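You operate a simulated robot arm through the tools that you are given. There is no shell and no other tool.

The job below is to be done with a simulated two-armed robot. You get a single attempt, and the scene is never put back.

Task
Label the brown carton by the order card; slide it to the stop.
Fine: roll the label down before the carton moves; put the hand roller back.

The check looks at the end state, three seconds after you hand in, the way a careful person would. Anything else that was tipped, shoved, dropped, spilled or broken makes it a failure.

Robot
Two 7-joint arms with fingered hands on one trunk that stands fixed in place. Base frame: the origin is at the foot of the trunk, x ahead of it, y to its left, z up. Units: m, degrees, N and s.
The left shoulder is at [0.07, 0.169, 1.157], the right one opposite. With the tool pointing down near the work surface each hand reaches from about 0.22 to 0.68 m from the base axis, measured 20 degrees to its own side. Payload 3.4 kg a hand.
Tool frame (each hand has its own): the origin (TCP) lies between the finger pads and is the grasp point; the fingertips stand 0.023 m ahead of it; z points along the fingers, y is the line along which they close. The gripper opens to 0.116 m; its body begins 0.065 m behind the TCP. The gripper is a hand of 4 fingers: y runs from the thumb to the fingers, the wrist lies at [0, 0, -0.211] in the tool frame, and closing takes about 1.5 s.
Orientation is told as [roll, pitch, yaw] about the base's x, y, z axes, in that order, counted from this pose: with the fingers straight down and closing along the base's y, the tool's x points along the base's -x, its y along +y and its z along -z.

Tools
- The arms move only by the tool jog_arm. It takes "left_plan", "right_plan" or both (then of equal length, played together; a hand with none holds still); each is a list of rows, each a list of 7 numbers: the turn, a rotation vector about the base's x, y, z in degrees, then the shift along the base's x, y, z in m, then the finger opening in m, from 0 to 0.116. In form: [[ax, ay, az, dx, dy, dz, gripper], ...]. A call has 1 to 20 rows; each row shifts and turns the commanded pose from where the row before left it. A row lasts 0.2 s, in which the tool goes at most 0.05 m and 8.6 degrees; a call with a longer step from one row to the next is refused whole, and so is a gripper value outside its range. Where a pose cannot be reached the arm comes as near as it can. A force on the tool above 90 N (or 10 N above the force at the start of the call, whichever is more), or a blocked arm, ends the call early, and 0.2 s more pass. The fingers move at their own pace (about 0.153 m/s each) and stop on an object; they squeeze with about 33 N. The grip force told is the motor's: it shows also when the fingers shut on nothing. Time passes only in rows, and 0.2 s behind the last, so rows that do not move let the fingers close. It gives the time, the measured TCP pose, the force on the tool (base axes), the opening and the grip force at its end, in the units of the frame above (readings bear some noise), with the torque about the TCP (base axes, N m) and any sound that the robot's microphone picked up.
- Cameras (640 x 400 px; columns grow to the right, rows downward): "scene" is now at [0.1209, 0.0478, 1.3789]; the picture's right is [0.57, -0.82, 0.00], its down [-0.52, -0.36, -0.78] and it looks along [0.64, 0.44, -0.63] (base axes); focal length 274 px, centre (320, 200). "left" rides on the left gripper at [-0.069, 0.001, -0.09] in its tool frame; the picture's right is [-0.01, -1.00, 0.00], its down [0.79, -0.01, -0.61] and it looks along [0.61, -0.01, 0.79] (tool axes); focal length 251 px, centre (320, 200). "right" rides on the right gripper at [0.069, 0.001, -0.09] in its tool frame; the picture's right is [-0.01, 1.00, 0.00], its down [-0.79, -0.01, -0.61] and it looks along [-0.61, 0.00, 0.79] (tool axes); focal length 251 px, centre (320, 200). There is no depth. A picture from a camera that has moved, and an enlarged one, comes with that camera's place and axes in the base frame and with its lens.
- camera(camera): a new picture of that camera. The clock stands still meanwhile.
- move_column(by): slides the trunk up (or, below 0, down) by that many m; the arms and the scene camera ride with it, the base frame stays. It gives what a move gives, with no picture.
- set_grasp(shape, hand): the hand has 4 fingers and takes this shape, open, in about a second: jaw (thumb against the fingers, like two jaws); tri (thumb and two fingers); tip (a fingertip pinch); poke (one finger out to press); point (the index stretched); flat (the hand flat); cup (the hand cupped); fist (a fist). The gripper value then closes the fingers along that shape, each until it touches; the sizes above hold for jaw. It gives what a move gives, with no picture.
- head_to(pan, tilt): turns the head with the scene camera to pan (to the left, within 86 degrees either way) and tilt (down, from -29 to 69), counted from straight ahead of the robot. It gives what a move gives.
- enlarge(camera, box): a new picture of the part [left, top, right, bottom] of that camera's present view, enlarged. The clock stands still meanwhile.
- sign_off(): hands the job in; it is judged then, once.

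Nothing tells you positions but the pictures and the camera data. Unless the task says otherwise, let go and move clear before handing in.

The tools are called as name(argument=value, ...) on one line, values as JSON. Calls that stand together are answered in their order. jog_arm: Moves the arms, as the interface text tells. Its arguments: {"type":"object","properties":{"left_plan":{"type":"array","items":{"type":"array","items":{"type":"number"}}},"right_plan":{"type":"array","items":{"type":"array","items":{"type":"number"}}}},"required":[]} The other tools are called the same way: move_column (by) moves the trunk up or down; set_grasp (shape, hand) gives the hand a shape; head_to (pan, tilt) turns the head that bears the scene camera; camera (camera) takes a picture; enlarge (camera, box) takes an enlarged picture of a part of a camera's view; sign_off () hands the job in.

At the start:

```text
time_s: 0.0
left_tcp_pos: [0.2946, 0.3951, 1.1899]
left_tcp_rot: [0.1, 0.0, 0.0]
left_contact_force: [0.3, -0.7, 0.1]
left_moment: [0.02, 0.02, 0.01]
left_grip_width: 0.1159
left_gripper_force: 0.0
left_shape: jaw
right_tcp_pos: [0.5161, 0.0109, 1.2163]
right_tcp_rot: [0.0, 0.0, -0.1]
right_contact_force: [-0.6, 0.5, -0.9]
right_moment: [-0.02, 0.0, 0.02]
right_grip_width: 0.1159
right_gripper_force: 0.1
right_shape: jaw
trunk travel left (down, up): [-0.664, 0.276]
head pan, tilt (commanded): [34.8, 38.9]
```

scene: 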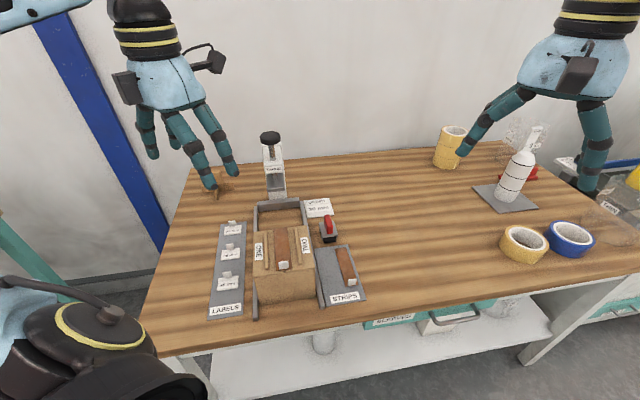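
right: 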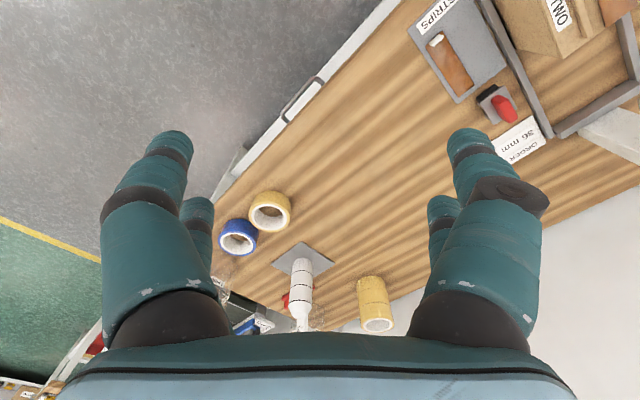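
left: 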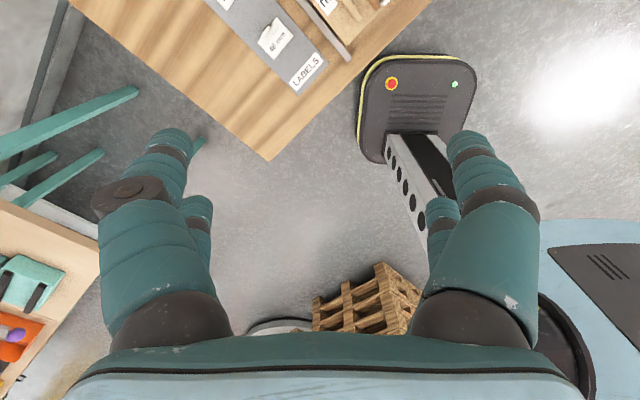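

I see a bench with a label board, a brown carton in a channel with a stop, an order card, a hand roller (red), and a strips board. I'll enlarge the key parts first to read the card and labels.

enlarge(camera="scene", box=[200, 180, 380, 330])

enlarge(camera="scene", box=[290, 190, 370, 250])

enlarge(camera="scene", box=[205, 210, 265, 320])

enlarge(camera="scene", box=[245, 120, 315, 205])

enlarge(camera="right", box=[400, 0, 640, 170])

```text
2.67 times, centred on (290, 255) of scene
camera zoom: at [0.1209, 0.0478, 1.3789], right [0.57, -0.82, 0.0], down [-0.52, -0.36, -0.78], along [0.64, 0.44, -0.63], focal length 732 px, centre (400, 53)
```

zoom: 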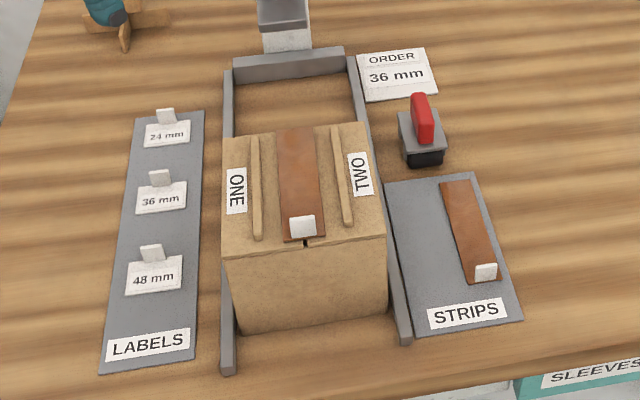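

```text
6.67 times, centred on (330, 220) of scene
camera zoom: at [0.1209, 0.0478, 1.3789], right [0.57, -0.82, 0.0], down [-0.52, -0.36, -0.78], along [0.64, 0.44, -0.63], focal length 1830 px, centre (253, 67)
```

zoom: 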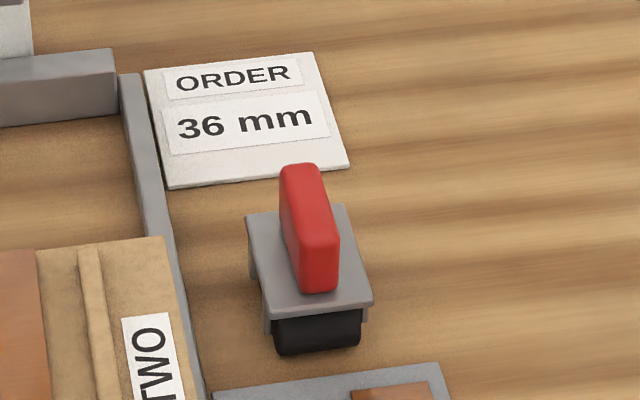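

```text
3.64 times, centred on (235, 265) of scene
camera zoom: at [0.1209, 0.0478, 1.3789], right [0.57, -0.82, 0.0], down [-0.52, -0.36, -0.78], along [0.64, 0.44, -0.63], focal length 998 px, centre (629, -36)
```

zoom: 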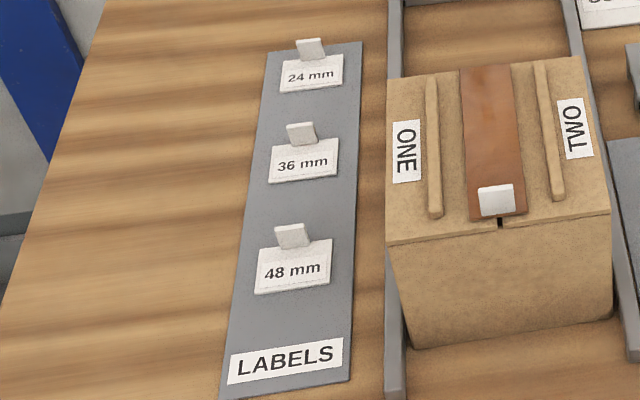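

```text
4.71 times, centred on (280, 162) of scene
camera zoom: at [0.1209, 0.0478, 1.3789], right [0.57, -0.82, 0.0], down [-0.52, -0.36, -0.78], along [0.64, 0.44, -0.63], focal length 1291 px, centre (508, 376)
```

zoom: 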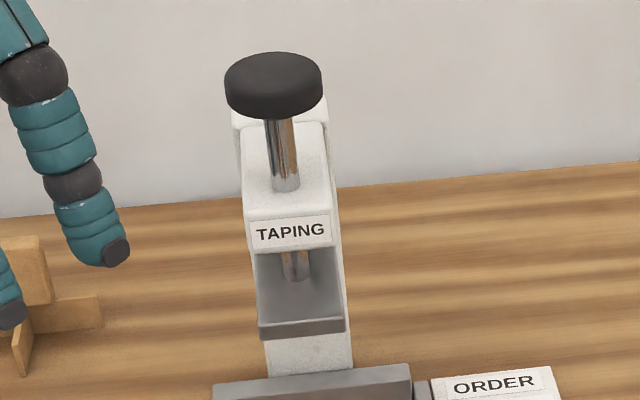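

```text
2.35 times, centred on (520, 85) of right
camera zoom: at [0.4464, 0.013, 1.3054], right [0.01, 1.0, 0.0], down [0.79, -0.01, 0.61], along [0.61, -0.01, -0.79], focal length 592 px, centre (-151, 471)
```

zoom: 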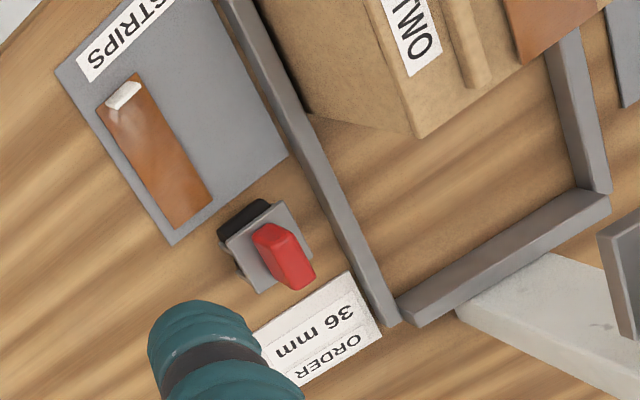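

The order card says 36 mm, and the fixture axis is turned about 45° in the base frame with the table at z≈0.775 and the carton top at about 0.89. I'll look closer at the carton top, the 36 mm label, the roller and the stop.

enlarge(camera="scene", box=[250, 210, 326, 258])

enlarge(camera="scene", box=[214, 240, 246, 260])

enlarge(camera="scene", box=[308, 206, 348, 246])

enlarge(camera="scene", box=[240, 185, 320, 235])

enlarge(camera="scene", box=[250, 240, 330, 305])

enlarge(camera="scene", box=[190, 150, 270, 215])

```text
8.33 times, centred on (288, 234) of scene
camera zoom: at [0.1209, 0.0478, 1.3789], right [0.57, -0.82, 0.0], down [-0.52, -0.36, -0.78], along [0.64, 0.44, -0.63], focal length 2287 px, centre (587, -83)
```

zoom: 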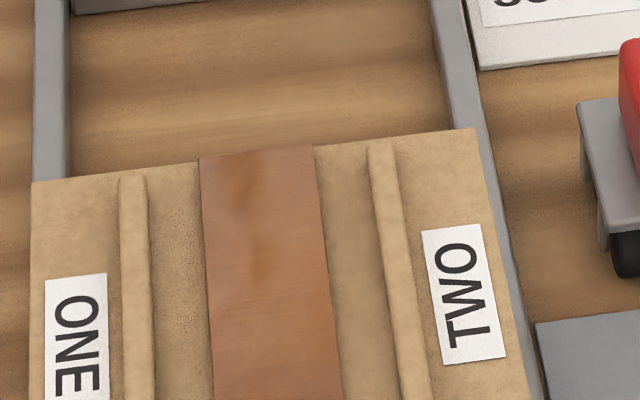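

```text
16.00 times, centred on (230, 250) of scene
camera zoom: at [0.1209, 0.0478, 1.3789], right [0.57, -0.82, 0.0], down [-0.52, -0.36, -0.78], along [0.64, 0.44, -0.63], focal length 4391 px, centre (1760, -600)
```

zoom: 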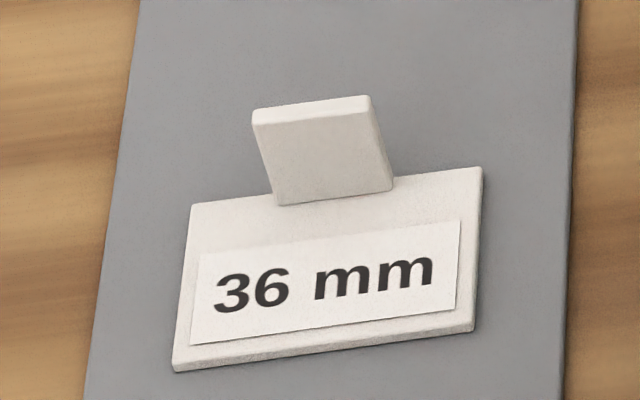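

```text
10.00 times, centred on (328, 226) of scene
camera zoom: at [0.1209, 0.0478, 1.3789], right [0.57, -0.82, 0.0], down [-0.52, -0.36, -0.78], along [0.64, 0.44, -0.63], focal length 2744 px, centre (240, -60)
```

zoom: 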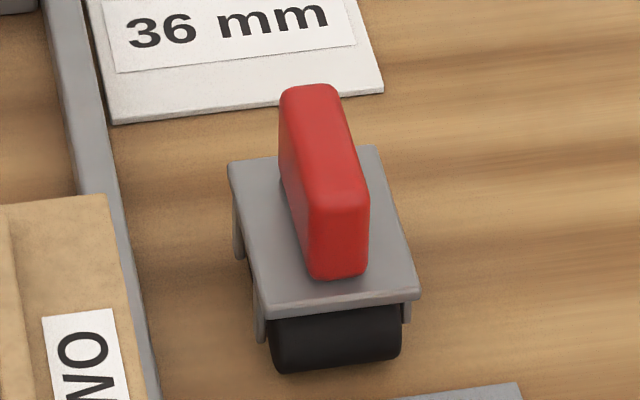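

```text
8.00 times, centred on (280, 210) of scene
camera zoom: at [0.1209, 0.0478, 1.3789], right [0.57, -0.82, 0.0], down [-0.52, -0.36, -0.78], along [0.64, 0.44, -0.63], focal length 2195 px, centre (640, 120)
```

zoom: 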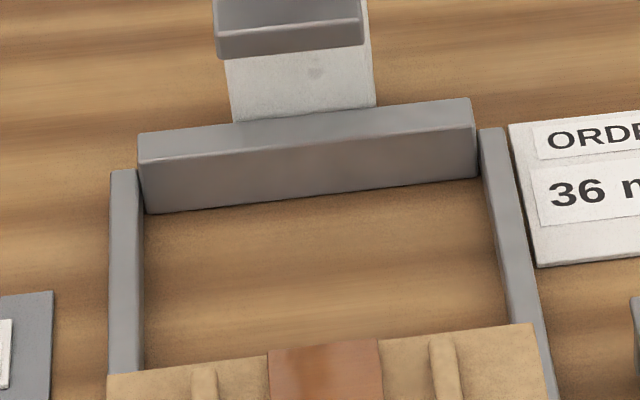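

```text
6.15 times, centred on (290, 272) of scene
camera zoom: at [0.1209, 0.0478, 1.3789], right [0.57, -0.82, 0.0], down [-0.52, -0.36, -0.78], along [0.64, 0.44, -0.63], focal length 1689 px, centre (505, -246)
```

zoom: 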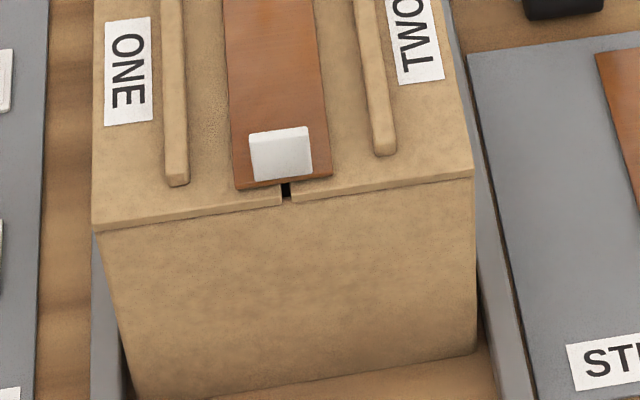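

```text
6.15 times, centred on (230, 182) of scene
camera zoom: at [0.1209, 0.0478, 1.3789], right [0.57, -0.82, 0.0], down [-0.52, -0.36, -0.78], along [0.64, 0.44, -0.63], focal length 1689 px, centre (874, 308)
```

zoom: 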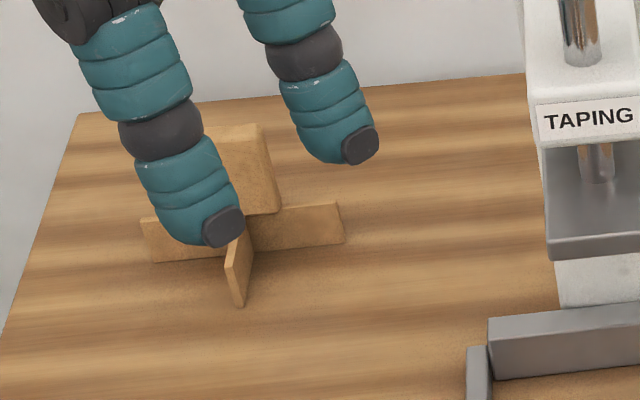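

The 36 mm label is flat with an upright tab at its far edge; the roller's red handle runs along the channel at about u=0.665, v=-0.173. I'll raise the trunk to get parallax for heights, especially the taping head over the stop.

move_column(by=0.2)

```text
time_s: 2.2
left_tcp_pos: [0.2947, 0.3958, 1.3914]
left_tcp_rot: [0.0, 0.0, 0.0]
left_contact_force: [0.2, 0.4, 0.1]
left_moment: [0.02, -0.05, -0.03]
left_grip_width: 0.1159
left_gripper_force: 0.0
left_shape: jaw
right_tcp_pos: [0.5161, 0.0128, 1.4171]
right_tcp_rot: [0.0, -0.1, -0.1]
right_contact_force: [0.1, -0.3, 0.3]
right_moment: [0.01, -0.01, 0.0]
right_grip_width: 0.1161
right_gripper_force: 0.1
right_shape: jaw
trunk travel left (down, up): [-0.864, 0.076]
head pan, tilt (commanded): [34.8, 38.9]
```

head_to(pan=44, tilt=48)

camera(camera="scene")

camera(camera="right")

camera(camera="left")

```text
time_s: 2.9
left_tcp_pos: [0.2967, 0.3951, 1.3906]
left_tcp_rot: [-0.1, 0.0, 0.0]
left_contact_force: [0.6, 0.6, 0.0]
left_moment: [0.0, 0.01, -0.01]
left_grip_width: 0.116
left_gripper_force: 0.1
left_shape: jaw
right_tcp_pos: [0.5156, 0.012, 1.4171]
right_tcp_rot: [0.0, -0.1, -0.1]
right_contact_force: [0.2, 0.1, 0.5]
right_moment: [-0.01, 0.0, -0.03]
right_grip_width: 0.1158
right_gripper_force: 0.1
right_shape: jaw
trunk travel left (down, up): [-0.864, 0.076]
head pan, tilt (commanded): [44.0, 48.0]
```

```text
taken
camera scene: at [0.1073, 0.0538, 1.5658], right [0.69, -0.72, 0.0], down [-0.53, -0.52, -0.67], along [0.48, 0.46, -0.74], focal length 274 px, centre (320, 200)
```

scene: 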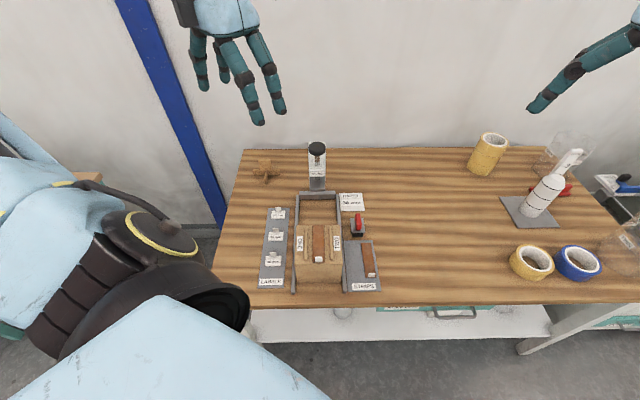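

```text
taken
camera right: at [0.4464, 0.0131, 1.5054], right [0.01, 1.0, 0.0], down [0.79, -0.01, 0.61], along [0.61, -0.01, -0.79], focal length 251 px, centre (320, 200)
```

right: 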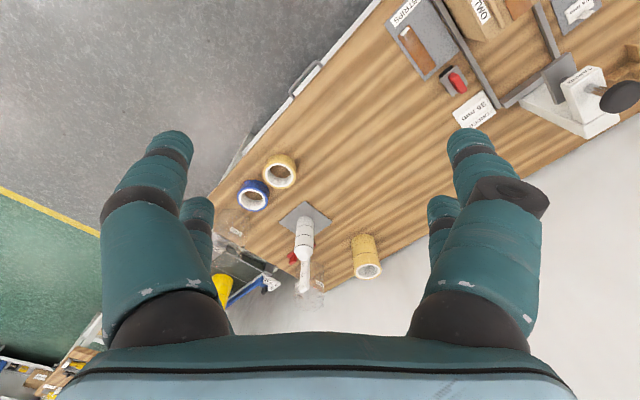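

```text
taken
camera left: at [0.3638, 0.3959, 1.4794], right [0.01, -1.0, 0.0], down [-0.79, -0.01, 0.61], along [-0.61, -0.01, -0.79], focal length 251 px, centre (320, 200)
```

left: 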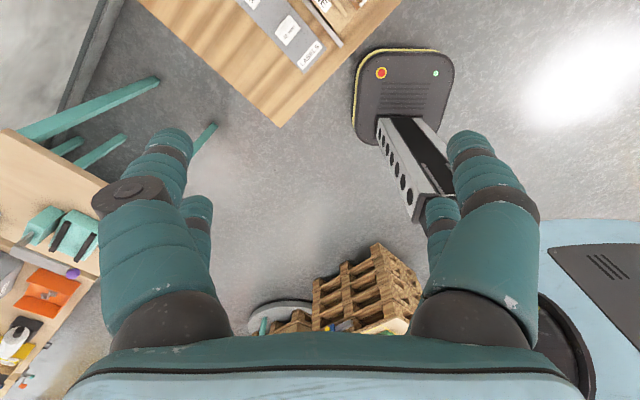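

enlarge(camera="scene", box=[284, 138, 364, 208])

enlarge(camera="scene", box=[286, 216, 350, 296])

enlarge(camera="scene", box=[256, 200, 296, 292])

enlarge(camera="scene", box=[334, 190, 384, 240])

enlarge(camera="right", box=[480, 0, 640, 150])

```text
5.71 times, centred on (324, 173) of scene
camera zoom: at [0.1073, 0.0538, 1.5658], right [0.69, -0.72, 0.0], down [-0.53, -0.52, -0.67], along [0.48, 0.46, -0.74], focal length 1568 px, centre (297, 354)
```

zoom: 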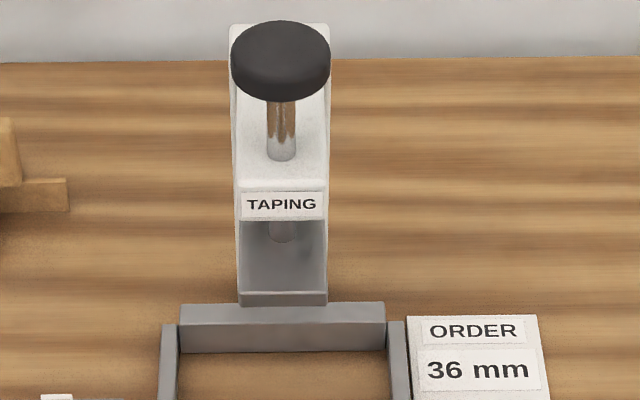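

```text
5.00 times, centred on (318, 256) of scene
camera zoom: at [0.1073, 0.0538, 1.5658], right [0.69, -0.72, 0.0], down [-0.53, -0.52, -0.67], along [0.48, 0.46, -0.74], focal length 1372 px, centre (330, -80)
```

zoom: 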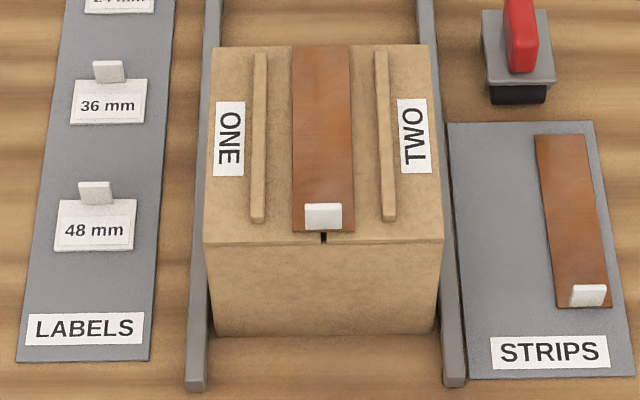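

```text
4.35 times, centred on (276, 246) of scene
camera zoom: at [0.1073, 0.0538, 1.5658], right [0.69, -0.72, 0.0], down [-0.53, -0.52, -0.67], along [0.48, 0.46, -0.74], focal length 1193 px, centre (511, -0)
```

zoom: 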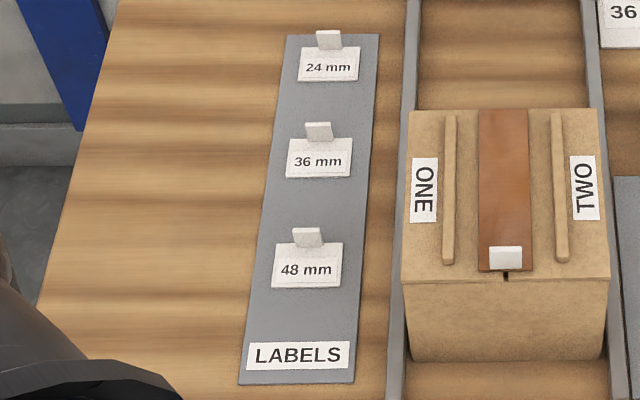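

```text
8.00 times, centred on (359, 215) of scene
camera zoom: at [0.1073, 0.0538, 1.5658], right [0.69, -0.72, 0.0], down [-0.53, -0.52, -0.67], along [0.48, 0.46, -0.74], focal length 2195 px, centre (8, 80)
```

zoom: 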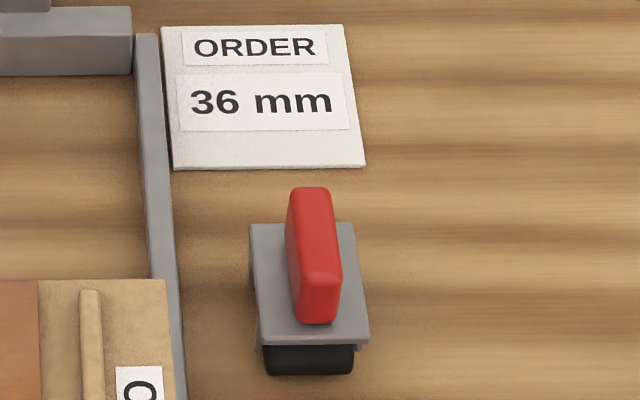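

```text
2.67 times, centred on (560, 75) of right
camera zoom: at [0.4464, 0.0131, 1.5054], right [0.01, 1.0, 0.0], down [0.79, -0.01, 0.61], along [0.61, -0.01, -0.79], focal length 670 px, centre (-320, 533)
```

zoom: 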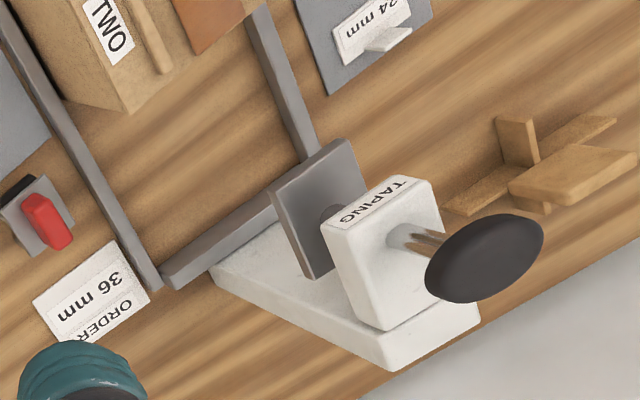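

The press plate of the taping head overhangs the channel at about z=0.935, which clears the carton top plus a label tab. The stop face is at about u=0.83. I'll check how the pinch hand shape looks on the left hand before planning the tab grasp.

set_grasp(hand="left", shape="tip")

enlarge(camera="scene", box=[160, 0, 320, 140])

camera(camera="left")

```text
time_s: 3.8
left_tcp_pos: [0.294, 0.395, 1.3912]
left_tcp_rot: [0.0, 0.0, 0.0]
left_contact_force: [0.6, 0.8, -0.1]
left_moment: [0.01, 0.02, 0.03]
left_grip_width: 0.1158
left_gripper_force: 0.0
left_shape: tip
right_tcp_pos: [0.5174, 0.0119, 1.415]
right_tcp_rot: [0.0, -0.2, 0.0]
right_contact_force: [0.0, -0.2, -0.5]
right_moment: [0.0, 0.0, -0.01]
right_grip_width: 0.1161
right_gripper_force: 0.1
right_shape: jaw
trunk travel left (down, up): [-0.864, 0.076]
head pan, tilt (commanded): [44.0, 48.0]
```

```text
2.86 times, centred on (240, 70) of scene
camera zoom: at [0.1072, 0.0537, 1.5658], right [0.69, -0.72, 0.0], down [-0.53, -0.52, -0.67], along [0.48, 0.46, -0.74], focal length 784 px, centre (549, 571)
```

zoom: 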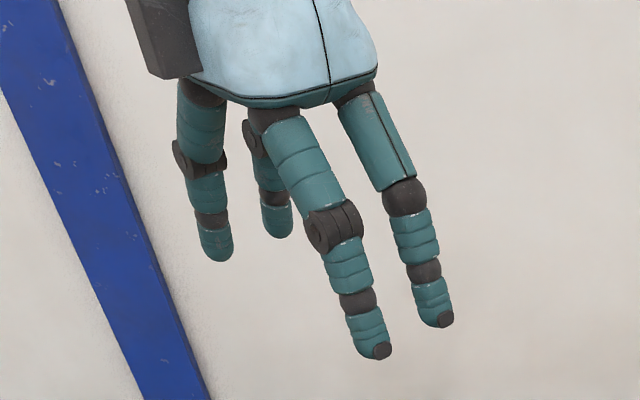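

```text
taken
camera left: at [0.3638, 0.3958, 1.4794], right [0.01, -1.0, 0.0], down [-0.79, -0.01, 0.61], along [-0.61, -0.01, -0.79], focal length 251 px, centre (320, 200)
```

left: 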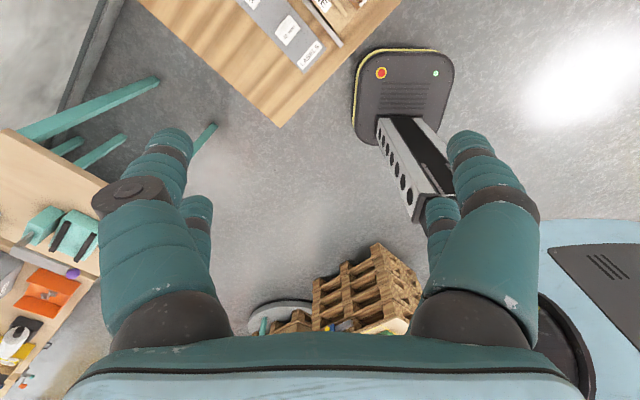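

The hand is still high and clear, so I'll close it in the air to see which digits the pinch uses and where the fingertips meet.

jog_arm(left_plan=[[0, 0, 0, 0, 0, 0, 0.03], [0, 0, 0, 0, 0, 0, 0.01], [0, 0, 0, 0, 0, 0, 0.005], [0, 0, 0, 0, 0, 0, 0.005], [0, 0, 0, 0, 0, 0, 0.005], [0, 0, 0, 0, 0, 0, 0.005], [0, 0, 0, 0, 0, 0, 0.005], [0, 0, 0, 0, 0, 0, 0.005]])

enlarge(camera="scene", box=[160, 0, 320, 140])

camera(camera="left")

```text
time_s: 5.6
left_tcp_pos: [0.2955, 0.3952, 1.3901]
left_tcp_rot: [0.1, 0.1, 0.1]
left_contact_force: [0.1, 0.5, -0.3]
left_moment: [-0.02, -0.01, 0.01]
left_grip_width: 0.0053
left_gripper_force: 0.1
left_shape: tip
right_tcp_pos: [0.5159, 0.0131, 1.4166]
right_tcp_rot: [0.0, -0.1, -0.2]
right_contact_force: [0.8, -0.3, 0.1]
right_moment: [-0.03, -0.04, 0.02]
right_grip_width: 0.1156
right_gripper_force: 0.1
right_shape: jaw
trunk travel left (down, up): [-0.864, 0.076]
head pan, tilt (commanded): [44.0, 48.0]
```

```text
2.86 times, centred on (240, 70) of scene
camera zoom: at [0.1072, 0.0537, 1.5658], right [0.69, -0.72, 0.0], down [-0.53, -0.52, -0.67], along [0.48, 0.46, -0.74], focal length 784 px, centre (549, 571)
```

zoom: 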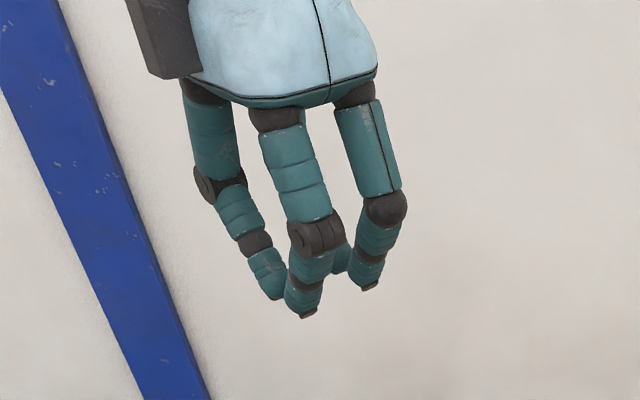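

```text
taken
camera left: at [0.3638, 0.3958, 1.4794], right [0.01, -1.0, 0.0], down [-0.79, -0.01, 0.61], along [-0.61, -0.01, -0.79], focal length 251 px, centre (320, 200)
```

left: 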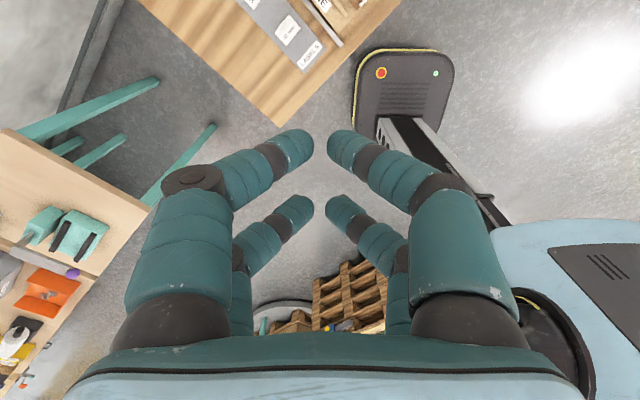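

The closed fingers form two opposing pairs about 0.02 m either side of the tool centre, so one pair must be lined up with the narrow tab. I'll bring the trunk back down and carry the left hand over the 36 mm label, turned to close along the channel.

move_column(by=-0.2)

jog_arm(left_plan=[[0, 0, -7.5, 0.01, 0.02, -0.02, 0.05], [0, 0, -7.5, 0.01, 0.02, -0.02, 0.05], [0, 0, -7.5, 0.01, 0.02, -0.02, 0.05], [0, 0, -7.5, 0.01, 0.02, -0.02, 0.05], [0, 0, -7.5, 0.01, 0.02, -0.02, 0.05], [0, 0, -7.5, 0.01, 0.02, -0.02, 0.05], [0, 0, 0, 0.01, 0.02, -0.025, 0.05], [0, 0, 0, 0.01, 0.02, -0.025, 0.05], [0, 0, 0, 0.012, 0.008, -0.025, 0.05], [0, 0, 0, 0, 0, -0.025, 0.05], [0, 0, 0, 0, 0, 0, 0.05]])

camera(camera="left")

camera(camera="scene")

```text
time_s: 7.8
left_tcp_pos: [0.2944, 0.3956, 1.1914]
left_tcp_rot: [-0.1, 0.0, 0.0]
left_contact_force: [0.1, 1.0, 1.0]
left_moment: [-0.01, 0.0, 0.0]
left_grip_width: 0.0051
left_gripper_force: 0.0
left_shape: tip
right_tcp_pos: [0.5155, 0.0117, 1.2162]
right_tcp_rot: [0.0, -0.2, -0.1]
right_contact_force: [0.2, 0.5, -0.3]
right_moment: [-0.01, -0.01, -0.01]
right_grip_width: 0.1157
right_gripper_force: 0.1
right_shape: jaw
trunk travel left (down, up): [-0.664, 0.276]
head pan, tilt (commanded): [44.0, 48.0]
```

```text
time_s: 10.2
left_tcp_pos: [0.3857, 0.5608, 0.9692]
left_tcp_rot: [0.1, -0.1, -45.0]
left_contact_force: [-0.3, 0.1, 0.6]
left_moment: [-0.01, 0.0, -0.01]
left_grip_width: 0.0497
left_gripper_force: 0.1
left_shape: tip
right_tcp_pos: [0.5167, 0.0128, 1.2155]
right_tcp_rot: [0.0, -0.1, -0.1]
right_contact_force: [-0.6, 0.0, -0.1]
right_moment: [-0.02, 0.05, -0.01]
right_grip_width: 0.1157
right_gripper_force: 0.0
right_shape: jaw
trunk travel left (down, up): [-0.664, 0.276]
head pan, tilt (commanded): [44.0, 48.0]
```

```text
taken
camera left: at [0.4338, 0.5138, 1.0597], right [-0.7, -0.71, 0.0], down [-0.57, 0.56, 0.61], along [-0.43, 0.43, -0.8], focal length 251 px, centre (320, 200)
```

left: 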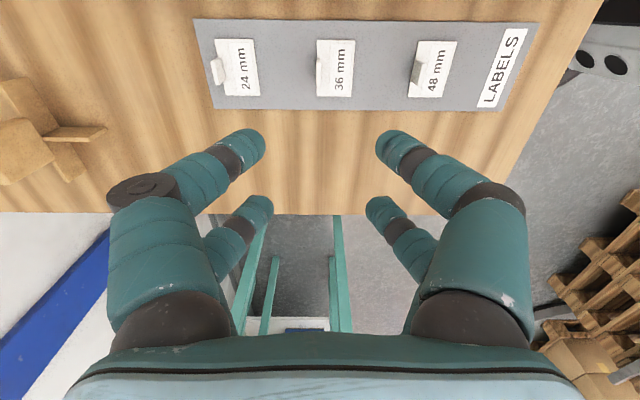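

```text
taken
camera scene: at [0.1071, 0.0536, 1.3658], right [0.69, -0.72, 0.0], down [-0.53, -0.52, -0.67], along [0.48, 0.46, -0.74], focal length 274 px, centre (320, 200)
```

scene: 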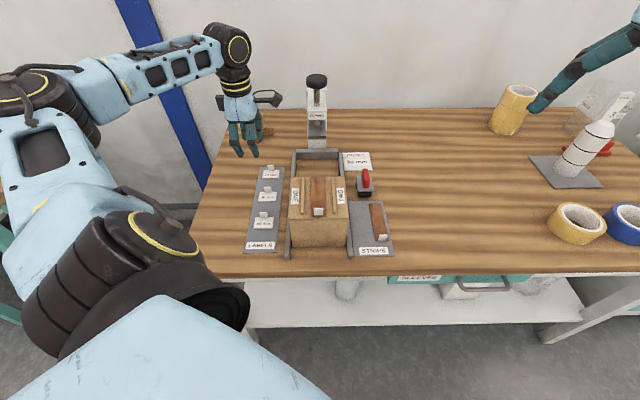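

The left camera confirms the 36 mm tab at about (0.401, 0.548). I'll enlarge the view to refine the tab position before descending.

enlarge(camera="left", box=[280, 20, 400, 120])

enlarge(camera="left", box=[200, 100, 440, 250])

```text
4.00 times, centred on (340, 70) of left
camera zoom: at [0.4338, 0.5138, 1.0597], right [-0.7, -0.71, 0.0], down [-0.57, 0.56, 0.61], along [-0.43, 0.43, -0.8], focal length 1006 px, centre (240, 720)
```

zoom: 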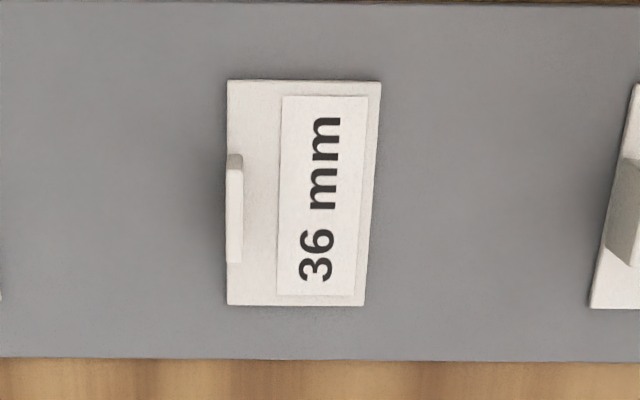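

```text
2.67 times, centred on (320, 175) of left
camera zoom: at [0.4338, 0.5138, 1.0597], right [-0.7, -0.71, 0.0], down [-0.57, 0.56, 0.61], along [-0.43, 0.43, -0.8], focal length 670 px, centre (320, 267)
```

zoom: 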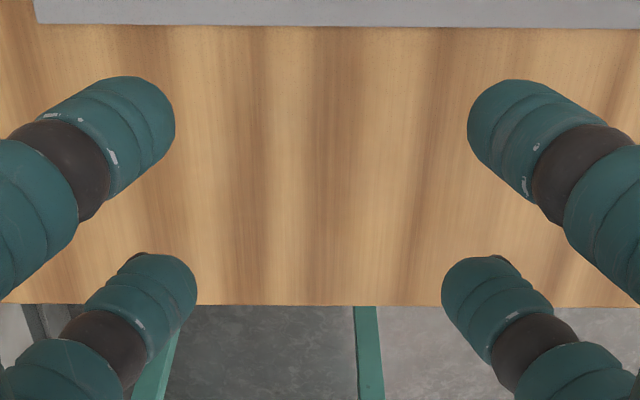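

The tab centre is at u≈0.671, v≈0.1065, so I shift the tool so the near finger pair straddles it and descend partway to check fingertip height.

jog_arm(left_plan=[[0, 0, 0, -0.001, 0.003, -0.03, 0.05], [0, 0, 0, 0, 0, -0.03, 0.05], [0, 0, 0, 0, 0, -0.03, 0.05], [0, 0, 0, 0, 0, -0.03, 0.05], [0, 0, 0, 0, 0, -0.014, 0.05], [0, 0, 0, 0, 0, 0, 0.05]])

camera(camera="left")

enlarge(camera="scene", box=[210, 130, 310, 230])

```text
time_s: 11.6
left_tcp_pos: [0.385, 0.5626, 0.8369]
left_tcp_rot: [0.0, 0.0, -45.0]
left_contact_force: [0.3, 0.8, 0.2]
left_moment: [-0.01, -0.04, -0.04]
left_grip_width: 0.0498
left_gripper_force: 0.1
left_shape: tip
right_tcp_pos: [0.5155, 0.0125, 1.2165]
right_tcp_rot: [0.0, -0.1, 0.0]
right_contact_force: [-0.7, -0.3, 0.2]
right_moment: [-0.03, -0.03, 0.0]
right_grip_width: 0.1159
right_gripper_force: 0.1
right_shape: jaw
trunk travel left (down, up): [-0.664, 0.276]
head pan, tilt (commanded): [44.0, 48.0]
```

```text
taken
camera left: at [0.4339, 0.5151, 0.9254], right [-0.7, -0.71, 0.0], down [-0.57, 0.56, 0.61], along [-0.43, 0.43, -0.79], focal length 251 px, centre (320, 200)
```

left: 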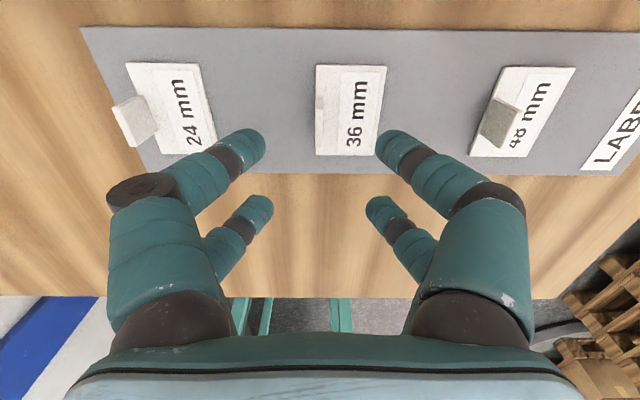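

```text
4.00 times, centred on (260, 180) of scene
camera zoom: at [0.1071, 0.0536, 1.3658], right [0.69, -0.72, 0.0], down [-0.53, -0.52, -0.67], along [0.48, 0.46, -0.74], focal length 1098 px, centre (560, 280)
```

zoom: 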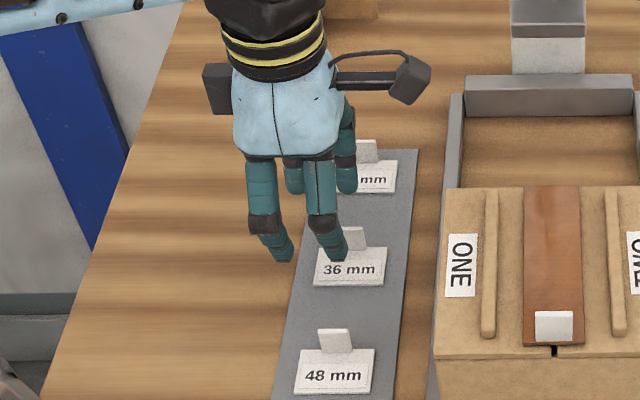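

The hand is aligned over the 36 mm tab with the other tabs clear. I'll go down a little more and look closely at fingertips against the tab.

jog_arm(left_plan=[[0, 0, 0, 0.0005, 0.0005, -0.01, 0.05], [0, 0, 0, 0, 0, -0.008, 0.05], [0, 0, 0, 0, 0, 0, 0.05]])

enlarge(camera="left", box=[200, 60, 440, 210])

enlarge(camera="scene", box=[265, 175, 315, 215])

enlarge(camera="scene", box=[235, 160, 285, 210])

```text
time_s: 12.3
left_tcp_pos: [0.3861, 0.5638, 0.8195]
left_tcp_rot: [0.0, 0.0, -45.0]
left_contact_force: [-0.2, -0.1, 1.0]
left_moment: [0.01, 0.01, -0.01]
left_grip_width: 0.0496
left_gripper_force: 0.1
left_shape: tip
right_tcp_pos: [0.5159, 0.0118, 1.2155]
right_tcp_rot: [0.1, -0.1, -0.1]
right_contact_force: [0.1, -1.3, -0.2]
right_moment: [0.01, -0.02, 0.0]
right_grip_width: 0.1159
right_gripper_force: 0.1
right_shape: jaw
trunk travel left (down, up): [-0.664, 0.276]
head pan, tilt (commanded): [44.0, 48.0]
```

```text
2.67 times, centred on (320, 135) of left
camera zoom: at [0.4359, 0.5163, 0.9083], right [-0.7, -0.71, 0.0], down [-0.57, 0.56, 0.61], along [-0.43, 0.43, -0.8], focal length 670 px, centre (320, 373)
```

zoom: 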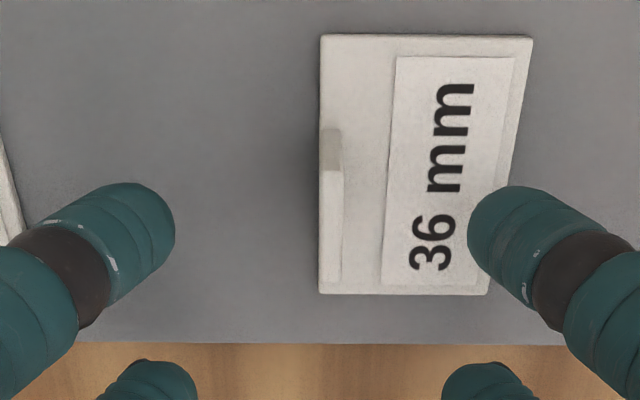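

```text
10.00 times, centred on (290, 195) of scene
camera zoom: at [0.1071, 0.0536, 1.3658], right [0.69, -0.72, 0.0], down [-0.53, -0.52, -0.67], along [0.48, 0.46, -0.74], focal length 2744 px, centre (620, 250)
```

zoom: 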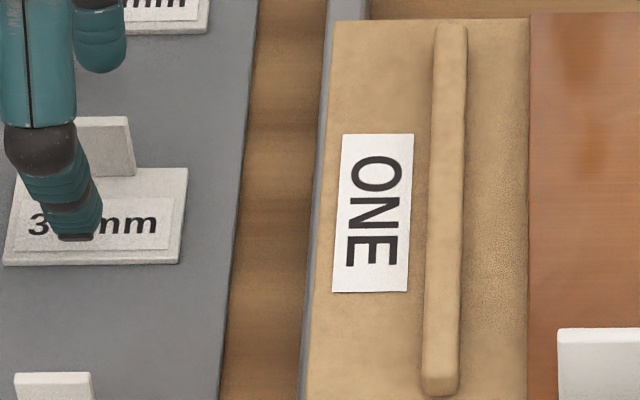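

```text
8.00 times, centred on (260, 185) of scene
camera zoom: at [0.1071, 0.0536, 1.3658], right [0.69, -0.72, 0.0], down [-0.53, -0.52, -0.67], along [0.48, 0.46, -0.74], focal length 2195 px, centre (800, 320)
```

zoom: 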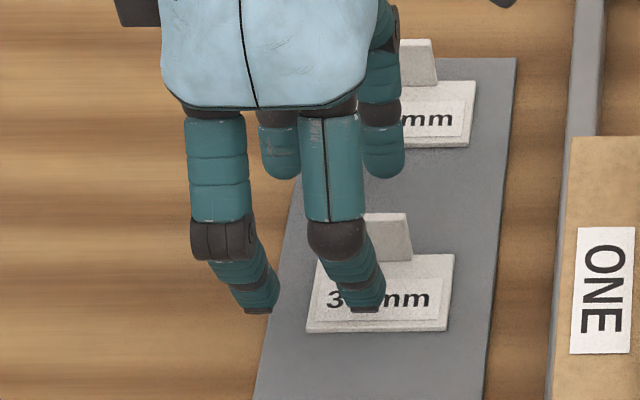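

The tab is centred between the near pair within about 1 mm, with fingertips about 1 cm above the label plate. I'll nudge and close on the tab.

jog_arm(left_plan=[[0, 0, 0, -0.0007, -0.0007, -0.002, 0.03], [0, 0, 0, 0, 0, 0, 0.015], [0, 0, 0, 0, 0, 0, 0.008], [0, 0, 0, 0, 0, 0, 0.002], [0, 0, 0, 0, 0, 0, 0.0], [0, 0, 0, 0, 0, 0, 0.0], [0, 0, 0, 0, 0, 0, 0.0]])

enlarge(camera="left", box=[200, 60, 440, 210])

enlarge(camera="scene", box=[235, 160, 285, 210])

```text
time_s: 13.9
left_tcp_pos: [0.3869, 0.5637, 0.8183]
left_tcp_rot: [0.0, 0.0, -45.0]
left_contact_force: [0.3, -0.5, 0.4]
left_moment: [0.01, -0.01, 0.01]
left_grip_width: 0.0001
left_gripper_force: 33.3
left_shape: tip
right_tcp_pos: [0.5159, 0.0119, 1.2158]
right_tcp_rot: [0.0, -0.1, -0.1]
right_contact_force: [-0.7, -0.5, -0.5]
right_moment: [-0.01, 0.02, -0.04]
right_grip_width: 0.116
right_gripper_force: 0.0
right_shape: jaw
trunk travel left (down, up): [-0.664, 0.276]
head pan, tilt (commanded): [44.0, 48.0]
```

```text
2.67 times, centred on (320, 135) of left
camera zoom: at [0.4349, 0.5162, 0.9064], right [-0.7, -0.71, 0.0], down [-0.57, 0.56, 0.61], along [-0.43, 0.43, -0.8], focal length 670 px, centre (320, 373)
```

zoom: 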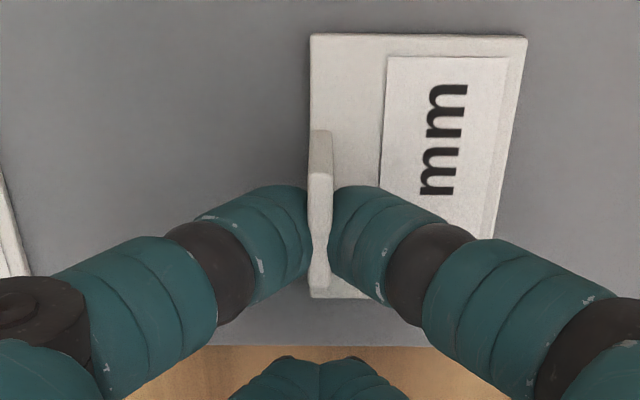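

```text
8.00 times, centred on (260, 185) of scene
camera zoom: at [0.1072, 0.0537, 1.3658], right [0.69, -0.72, 0.0], down [-0.53, -0.52, -0.67], along [0.48, 0.46, -0.74], focal length 2195 px, centre (800, 320)
```

zoom: 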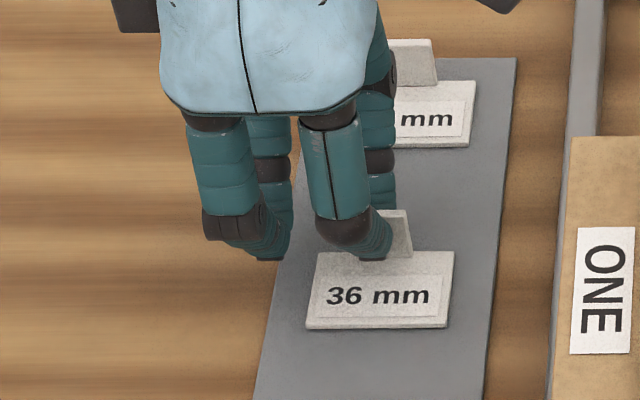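

The near pair has closed on the tab. I'll lift it 2 cm slowly and check that the label comes with the hand.

jog_arm(left_plan=[[0, 0, 0, 0, 0, 0.003, 0.0], [0, 0, 0, 0, 0, 0.005, 0.0], [0, 0, 0, 0, 0, 0.006, 0.0], [0, 0, 0, 0, 0, 0.006, 0.0], [0, 0, 0, 0, 0, 0, 0.0]])

enlarge(camera="left", box=[200, 60, 440, 210])

enlarge(camera="scene", box=[235, 160, 285, 210])

```text
time_s: 15.2
left_tcp_pos: [0.3856, 0.5652, 0.8362]
left_tcp_rot: [-0.1, 0.1, -45.0]
left_contact_force: [-0.6, 0.1, -0.6]
left_moment: [-0.02, -0.01, -0.03]
left_grip_width: 0.0002
left_gripper_force: 32.9
left_shape: tip
right_tcp_pos: [0.5163, 0.0118, 1.2157]
right_tcp_rot: [0.0, -0.1, -0.2]
right_contact_force: [-0.3, -0.5, -0.4]
right_moment: [0.03, 0.02, 0.02]
right_grip_width: 0.1159
right_gripper_force: 0.1
right_shape: jaw
trunk travel left (down, up): [-0.664, 0.276]
head pan, tilt (commanded): [44.0, 48.0]
```

```text
2.67 times, centred on (320, 135) of left
camera zoom: at [0.4351, 0.517, 0.9252], right [-0.7, -0.71, 0.0], down [-0.57, 0.56, 0.61], along [-0.43, 0.43, -0.8], focal length 670 px, centre (320, 373)
```

zoom: 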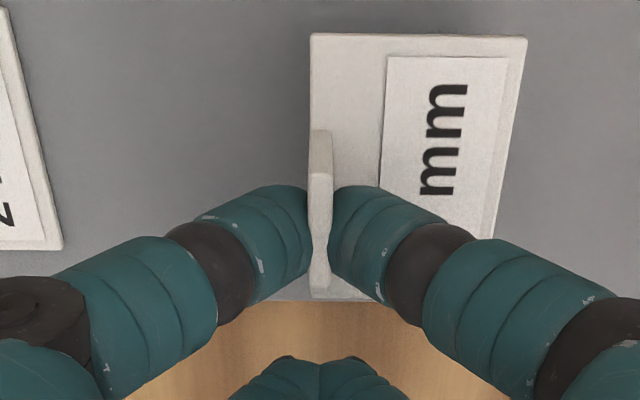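

```text
8.00 times, centred on (260, 185) of scene
camera zoom: at [0.1072, 0.0538, 1.3658], right [0.69, -0.72, 0.0], down [-0.53, -0.52, -0.67], along [0.48, 0.46, -0.74], focal length 2195 px, centre (800, 320)
```

zoom: 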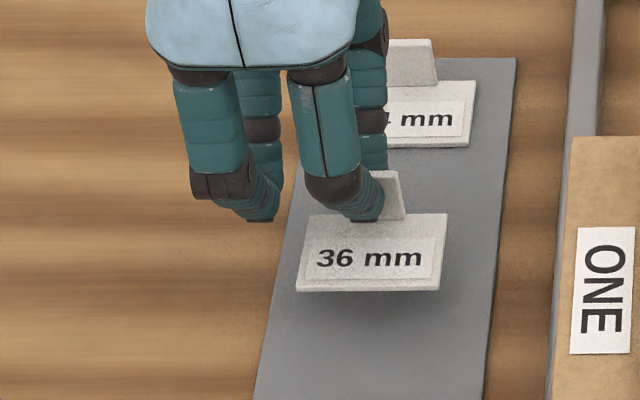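

The 36 mm label is lifted level in the pinch. Next I raise it and carry it over the carton, keeping it high to measure the ribs and strip with the hand camera.

jog_arm(left_plan=[[0, 0, 0, 0, 0, 0.02, 0.0], [0, 0, 0, 0, 0, 0.03, 0.0], [0, 0, 0, 0, 0, 0.035, 0.0], [0, 0, 0, 0, 0, 0.035, 0.0], [0, 0, 0, 0, 0, 0.03, 0.0], [0, 0, 0, 0, 0, 0.015, 0.0], [0, 0, 0, 0.004, -0.02, 0, 0.0], [0, 0, 0, 0.007, -0.03, 0, 0.0], [0, 0, 0, 0.007, -0.035, 0, 0.0], [0, 0, 0, 0.007, -0.035, 0, 0.0], [0, 0, 0, 0.007, -0.03, 0, 0.0], [0, 0, 0, 0.005, -0.022, 0, 0.0], [0, 0, 0, 0, 0, 0, 0.0]])

camera(camera="left")

camera(camera="scene")

```text
time_s: 17.9
left_tcp_pos: [0.4222, 0.3946, 1.0]
left_tcp_rot: [0.1, -0.1, -44.9]
left_contact_force: [0.4, -0.4, 0.3]
left_moment: [-0.01, 0.01, -0.04]
left_grip_width: 0.0
left_gripper_force: 33.1
left_shape: tip
right_tcp_pos: [0.5169, 0.0127, 1.2168]
right_tcp_rot: [0.0, -0.1, -0.1]
right_contact_force: [0.0, 0.3, -0.4]
right_moment: [0.04, 0.01, -0.01]
right_grip_width: 0.1158
right_gripper_force: 0.0
right_shape: jaw
trunk travel left (down, up): [-0.664, 0.276]
head pan, tilt (commanded): [44.0, 48.0]
```

```text
taken
camera left: at [0.4711, 0.3456, 1.0891], right [-0.7, -0.71, 0.0], down [-0.57, 0.56, 0.61], along [-0.43, 0.43, -0.8], focal length 251 px, centre (320, 200)
```

left: 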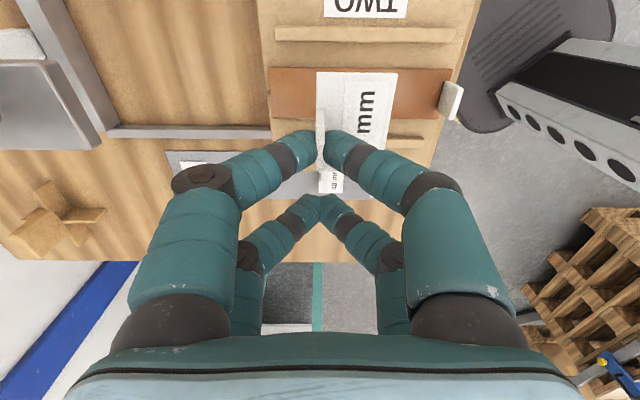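

```text
taken
camera scene: at [0.1069, 0.054, 1.3658], right [0.69, -0.72, 0.0], down [-0.53, -0.52, -0.67], along [0.48, 0.46, -0.74], focal length 274 px, centre (320, 200)
```

scene: 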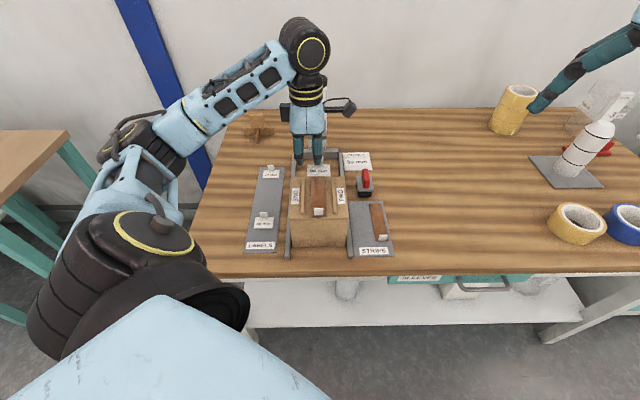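

enlarge(camera="left", box=[256, 0, 480, 150])

enlarge(camera="scene", box=[280, 145, 360, 255])

```text
2.67 times, centred on (368, 75) of left
camera zoom: at [0.4711, 0.3456, 1.0891], right [-0.7, -0.71, 0.0], down [-0.57, 0.56, 0.61], along [-0.43, 0.43, -0.8], focal length 670 px, centre (192, 533)
```

zoom: 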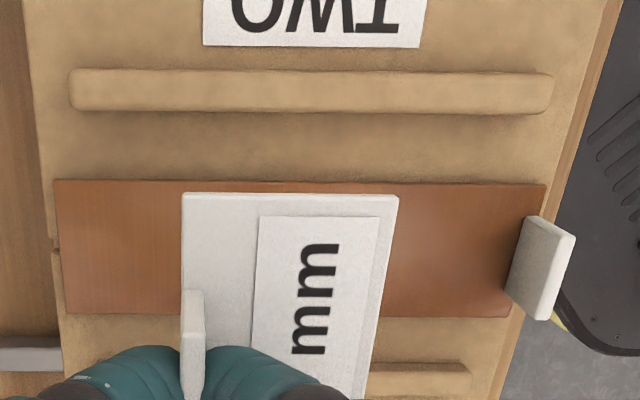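

```text
3.64 times, centred on (320, 200) of scene
camera zoom: at [0.1069, 0.054, 1.3658], right [0.69, -0.72, 0.0], down [-0.53, -0.52, -0.67], along [0.48, 0.46, -0.74], focal length 998 px, centre (320, 200)
```

zoom: 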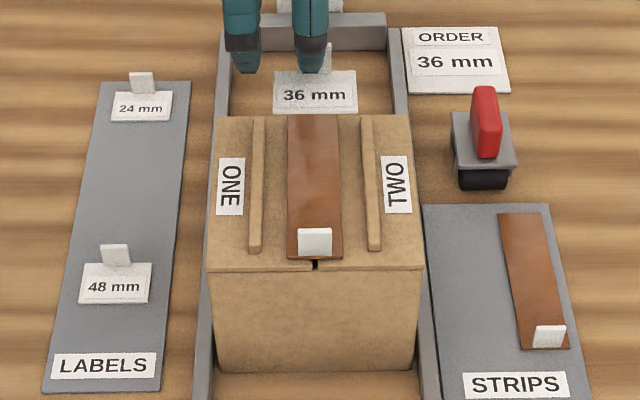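

The strip and rib gap are centred at v≈-0.037, and the carton spans about u 0.48–0.615. I'll fine-shift the label to be centred between the ribs and lower it most of the way.

jog_arm(left_plan=[[0, 0, 0, -0.006, -0.0025, 0, 0.0], [0, 0, 0, 0, 0, -0.015, 0.0], [0, 0, 0, 0, 0, -0.02, 0.0], [0, 0, 0, 0, 0, -0.02, 0.0], [0, 0, 0, 0, 0, 0, 0.0]])

enlarge(camera="left", box=[236, 20, 460, 170])

enlarge(camera="scene", box=[284, 150, 354, 220])

```text
time_s: 19.1
left_tcp_pos: [0.4167, 0.3912, 0.9454]
left_tcp_rot: [-0.2, -0.1, -45.0]
left_contact_force: [-0.1, 0.6, 0.0]
left_moment: [-0.01, -0.04, 0.02]
left_grip_width: 0.0001
left_gripper_force: 33.5
left_shape: tip
right_tcp_pos: [0.516, 0.0121, 1.2165]
right_tcp_rot: [0.0, -0.2, -0.1]
right_contact_force: [0.2, 0.0, 0.1]
right_moment: [-0.02, 0.0, -0.01]
right_grip_width: 0.1159
right_gripper_force: 0.1
right_shape: jaw
trunk travel left (down, up): [-0.664, 0.276]
head pan, tilt (commanded): [44.0, 48.0]
```

```text
2.67 times, centred on (348, 95) of left
camera zoom: at [0.4672, 0.3433, 1.0349], right [-0.7, -0.71, 0.0], down [-0.57, 0.56, 0.61], along [-0.43, 0.43, -0.8], focal length 670 px, centre (245, 480)
```

zoom: 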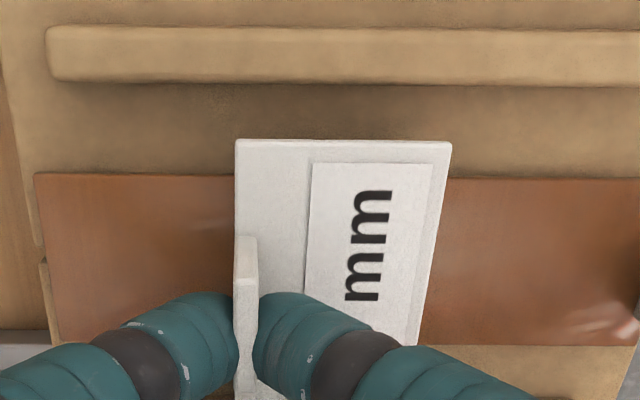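

```text
5.71 times, centred on (319, 185) of scene
camera zoom: at [0.1073, 0.0536, 1.3658], right [0.69, -0.72, 0.0], down [-0.53, -0.52, -0.67], along [0.48, 0.46, -0.74], focal length 1568 px, centre (326, 286)
```

zoom: 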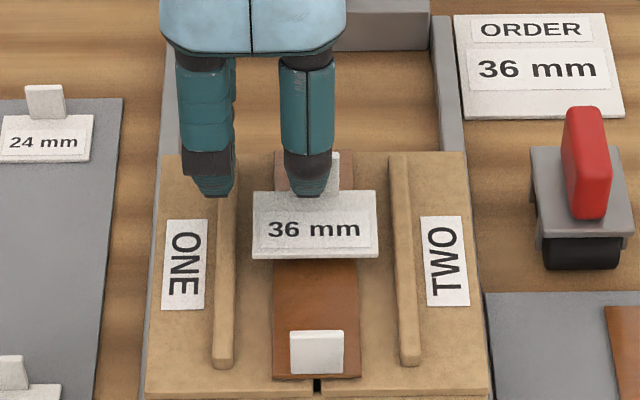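

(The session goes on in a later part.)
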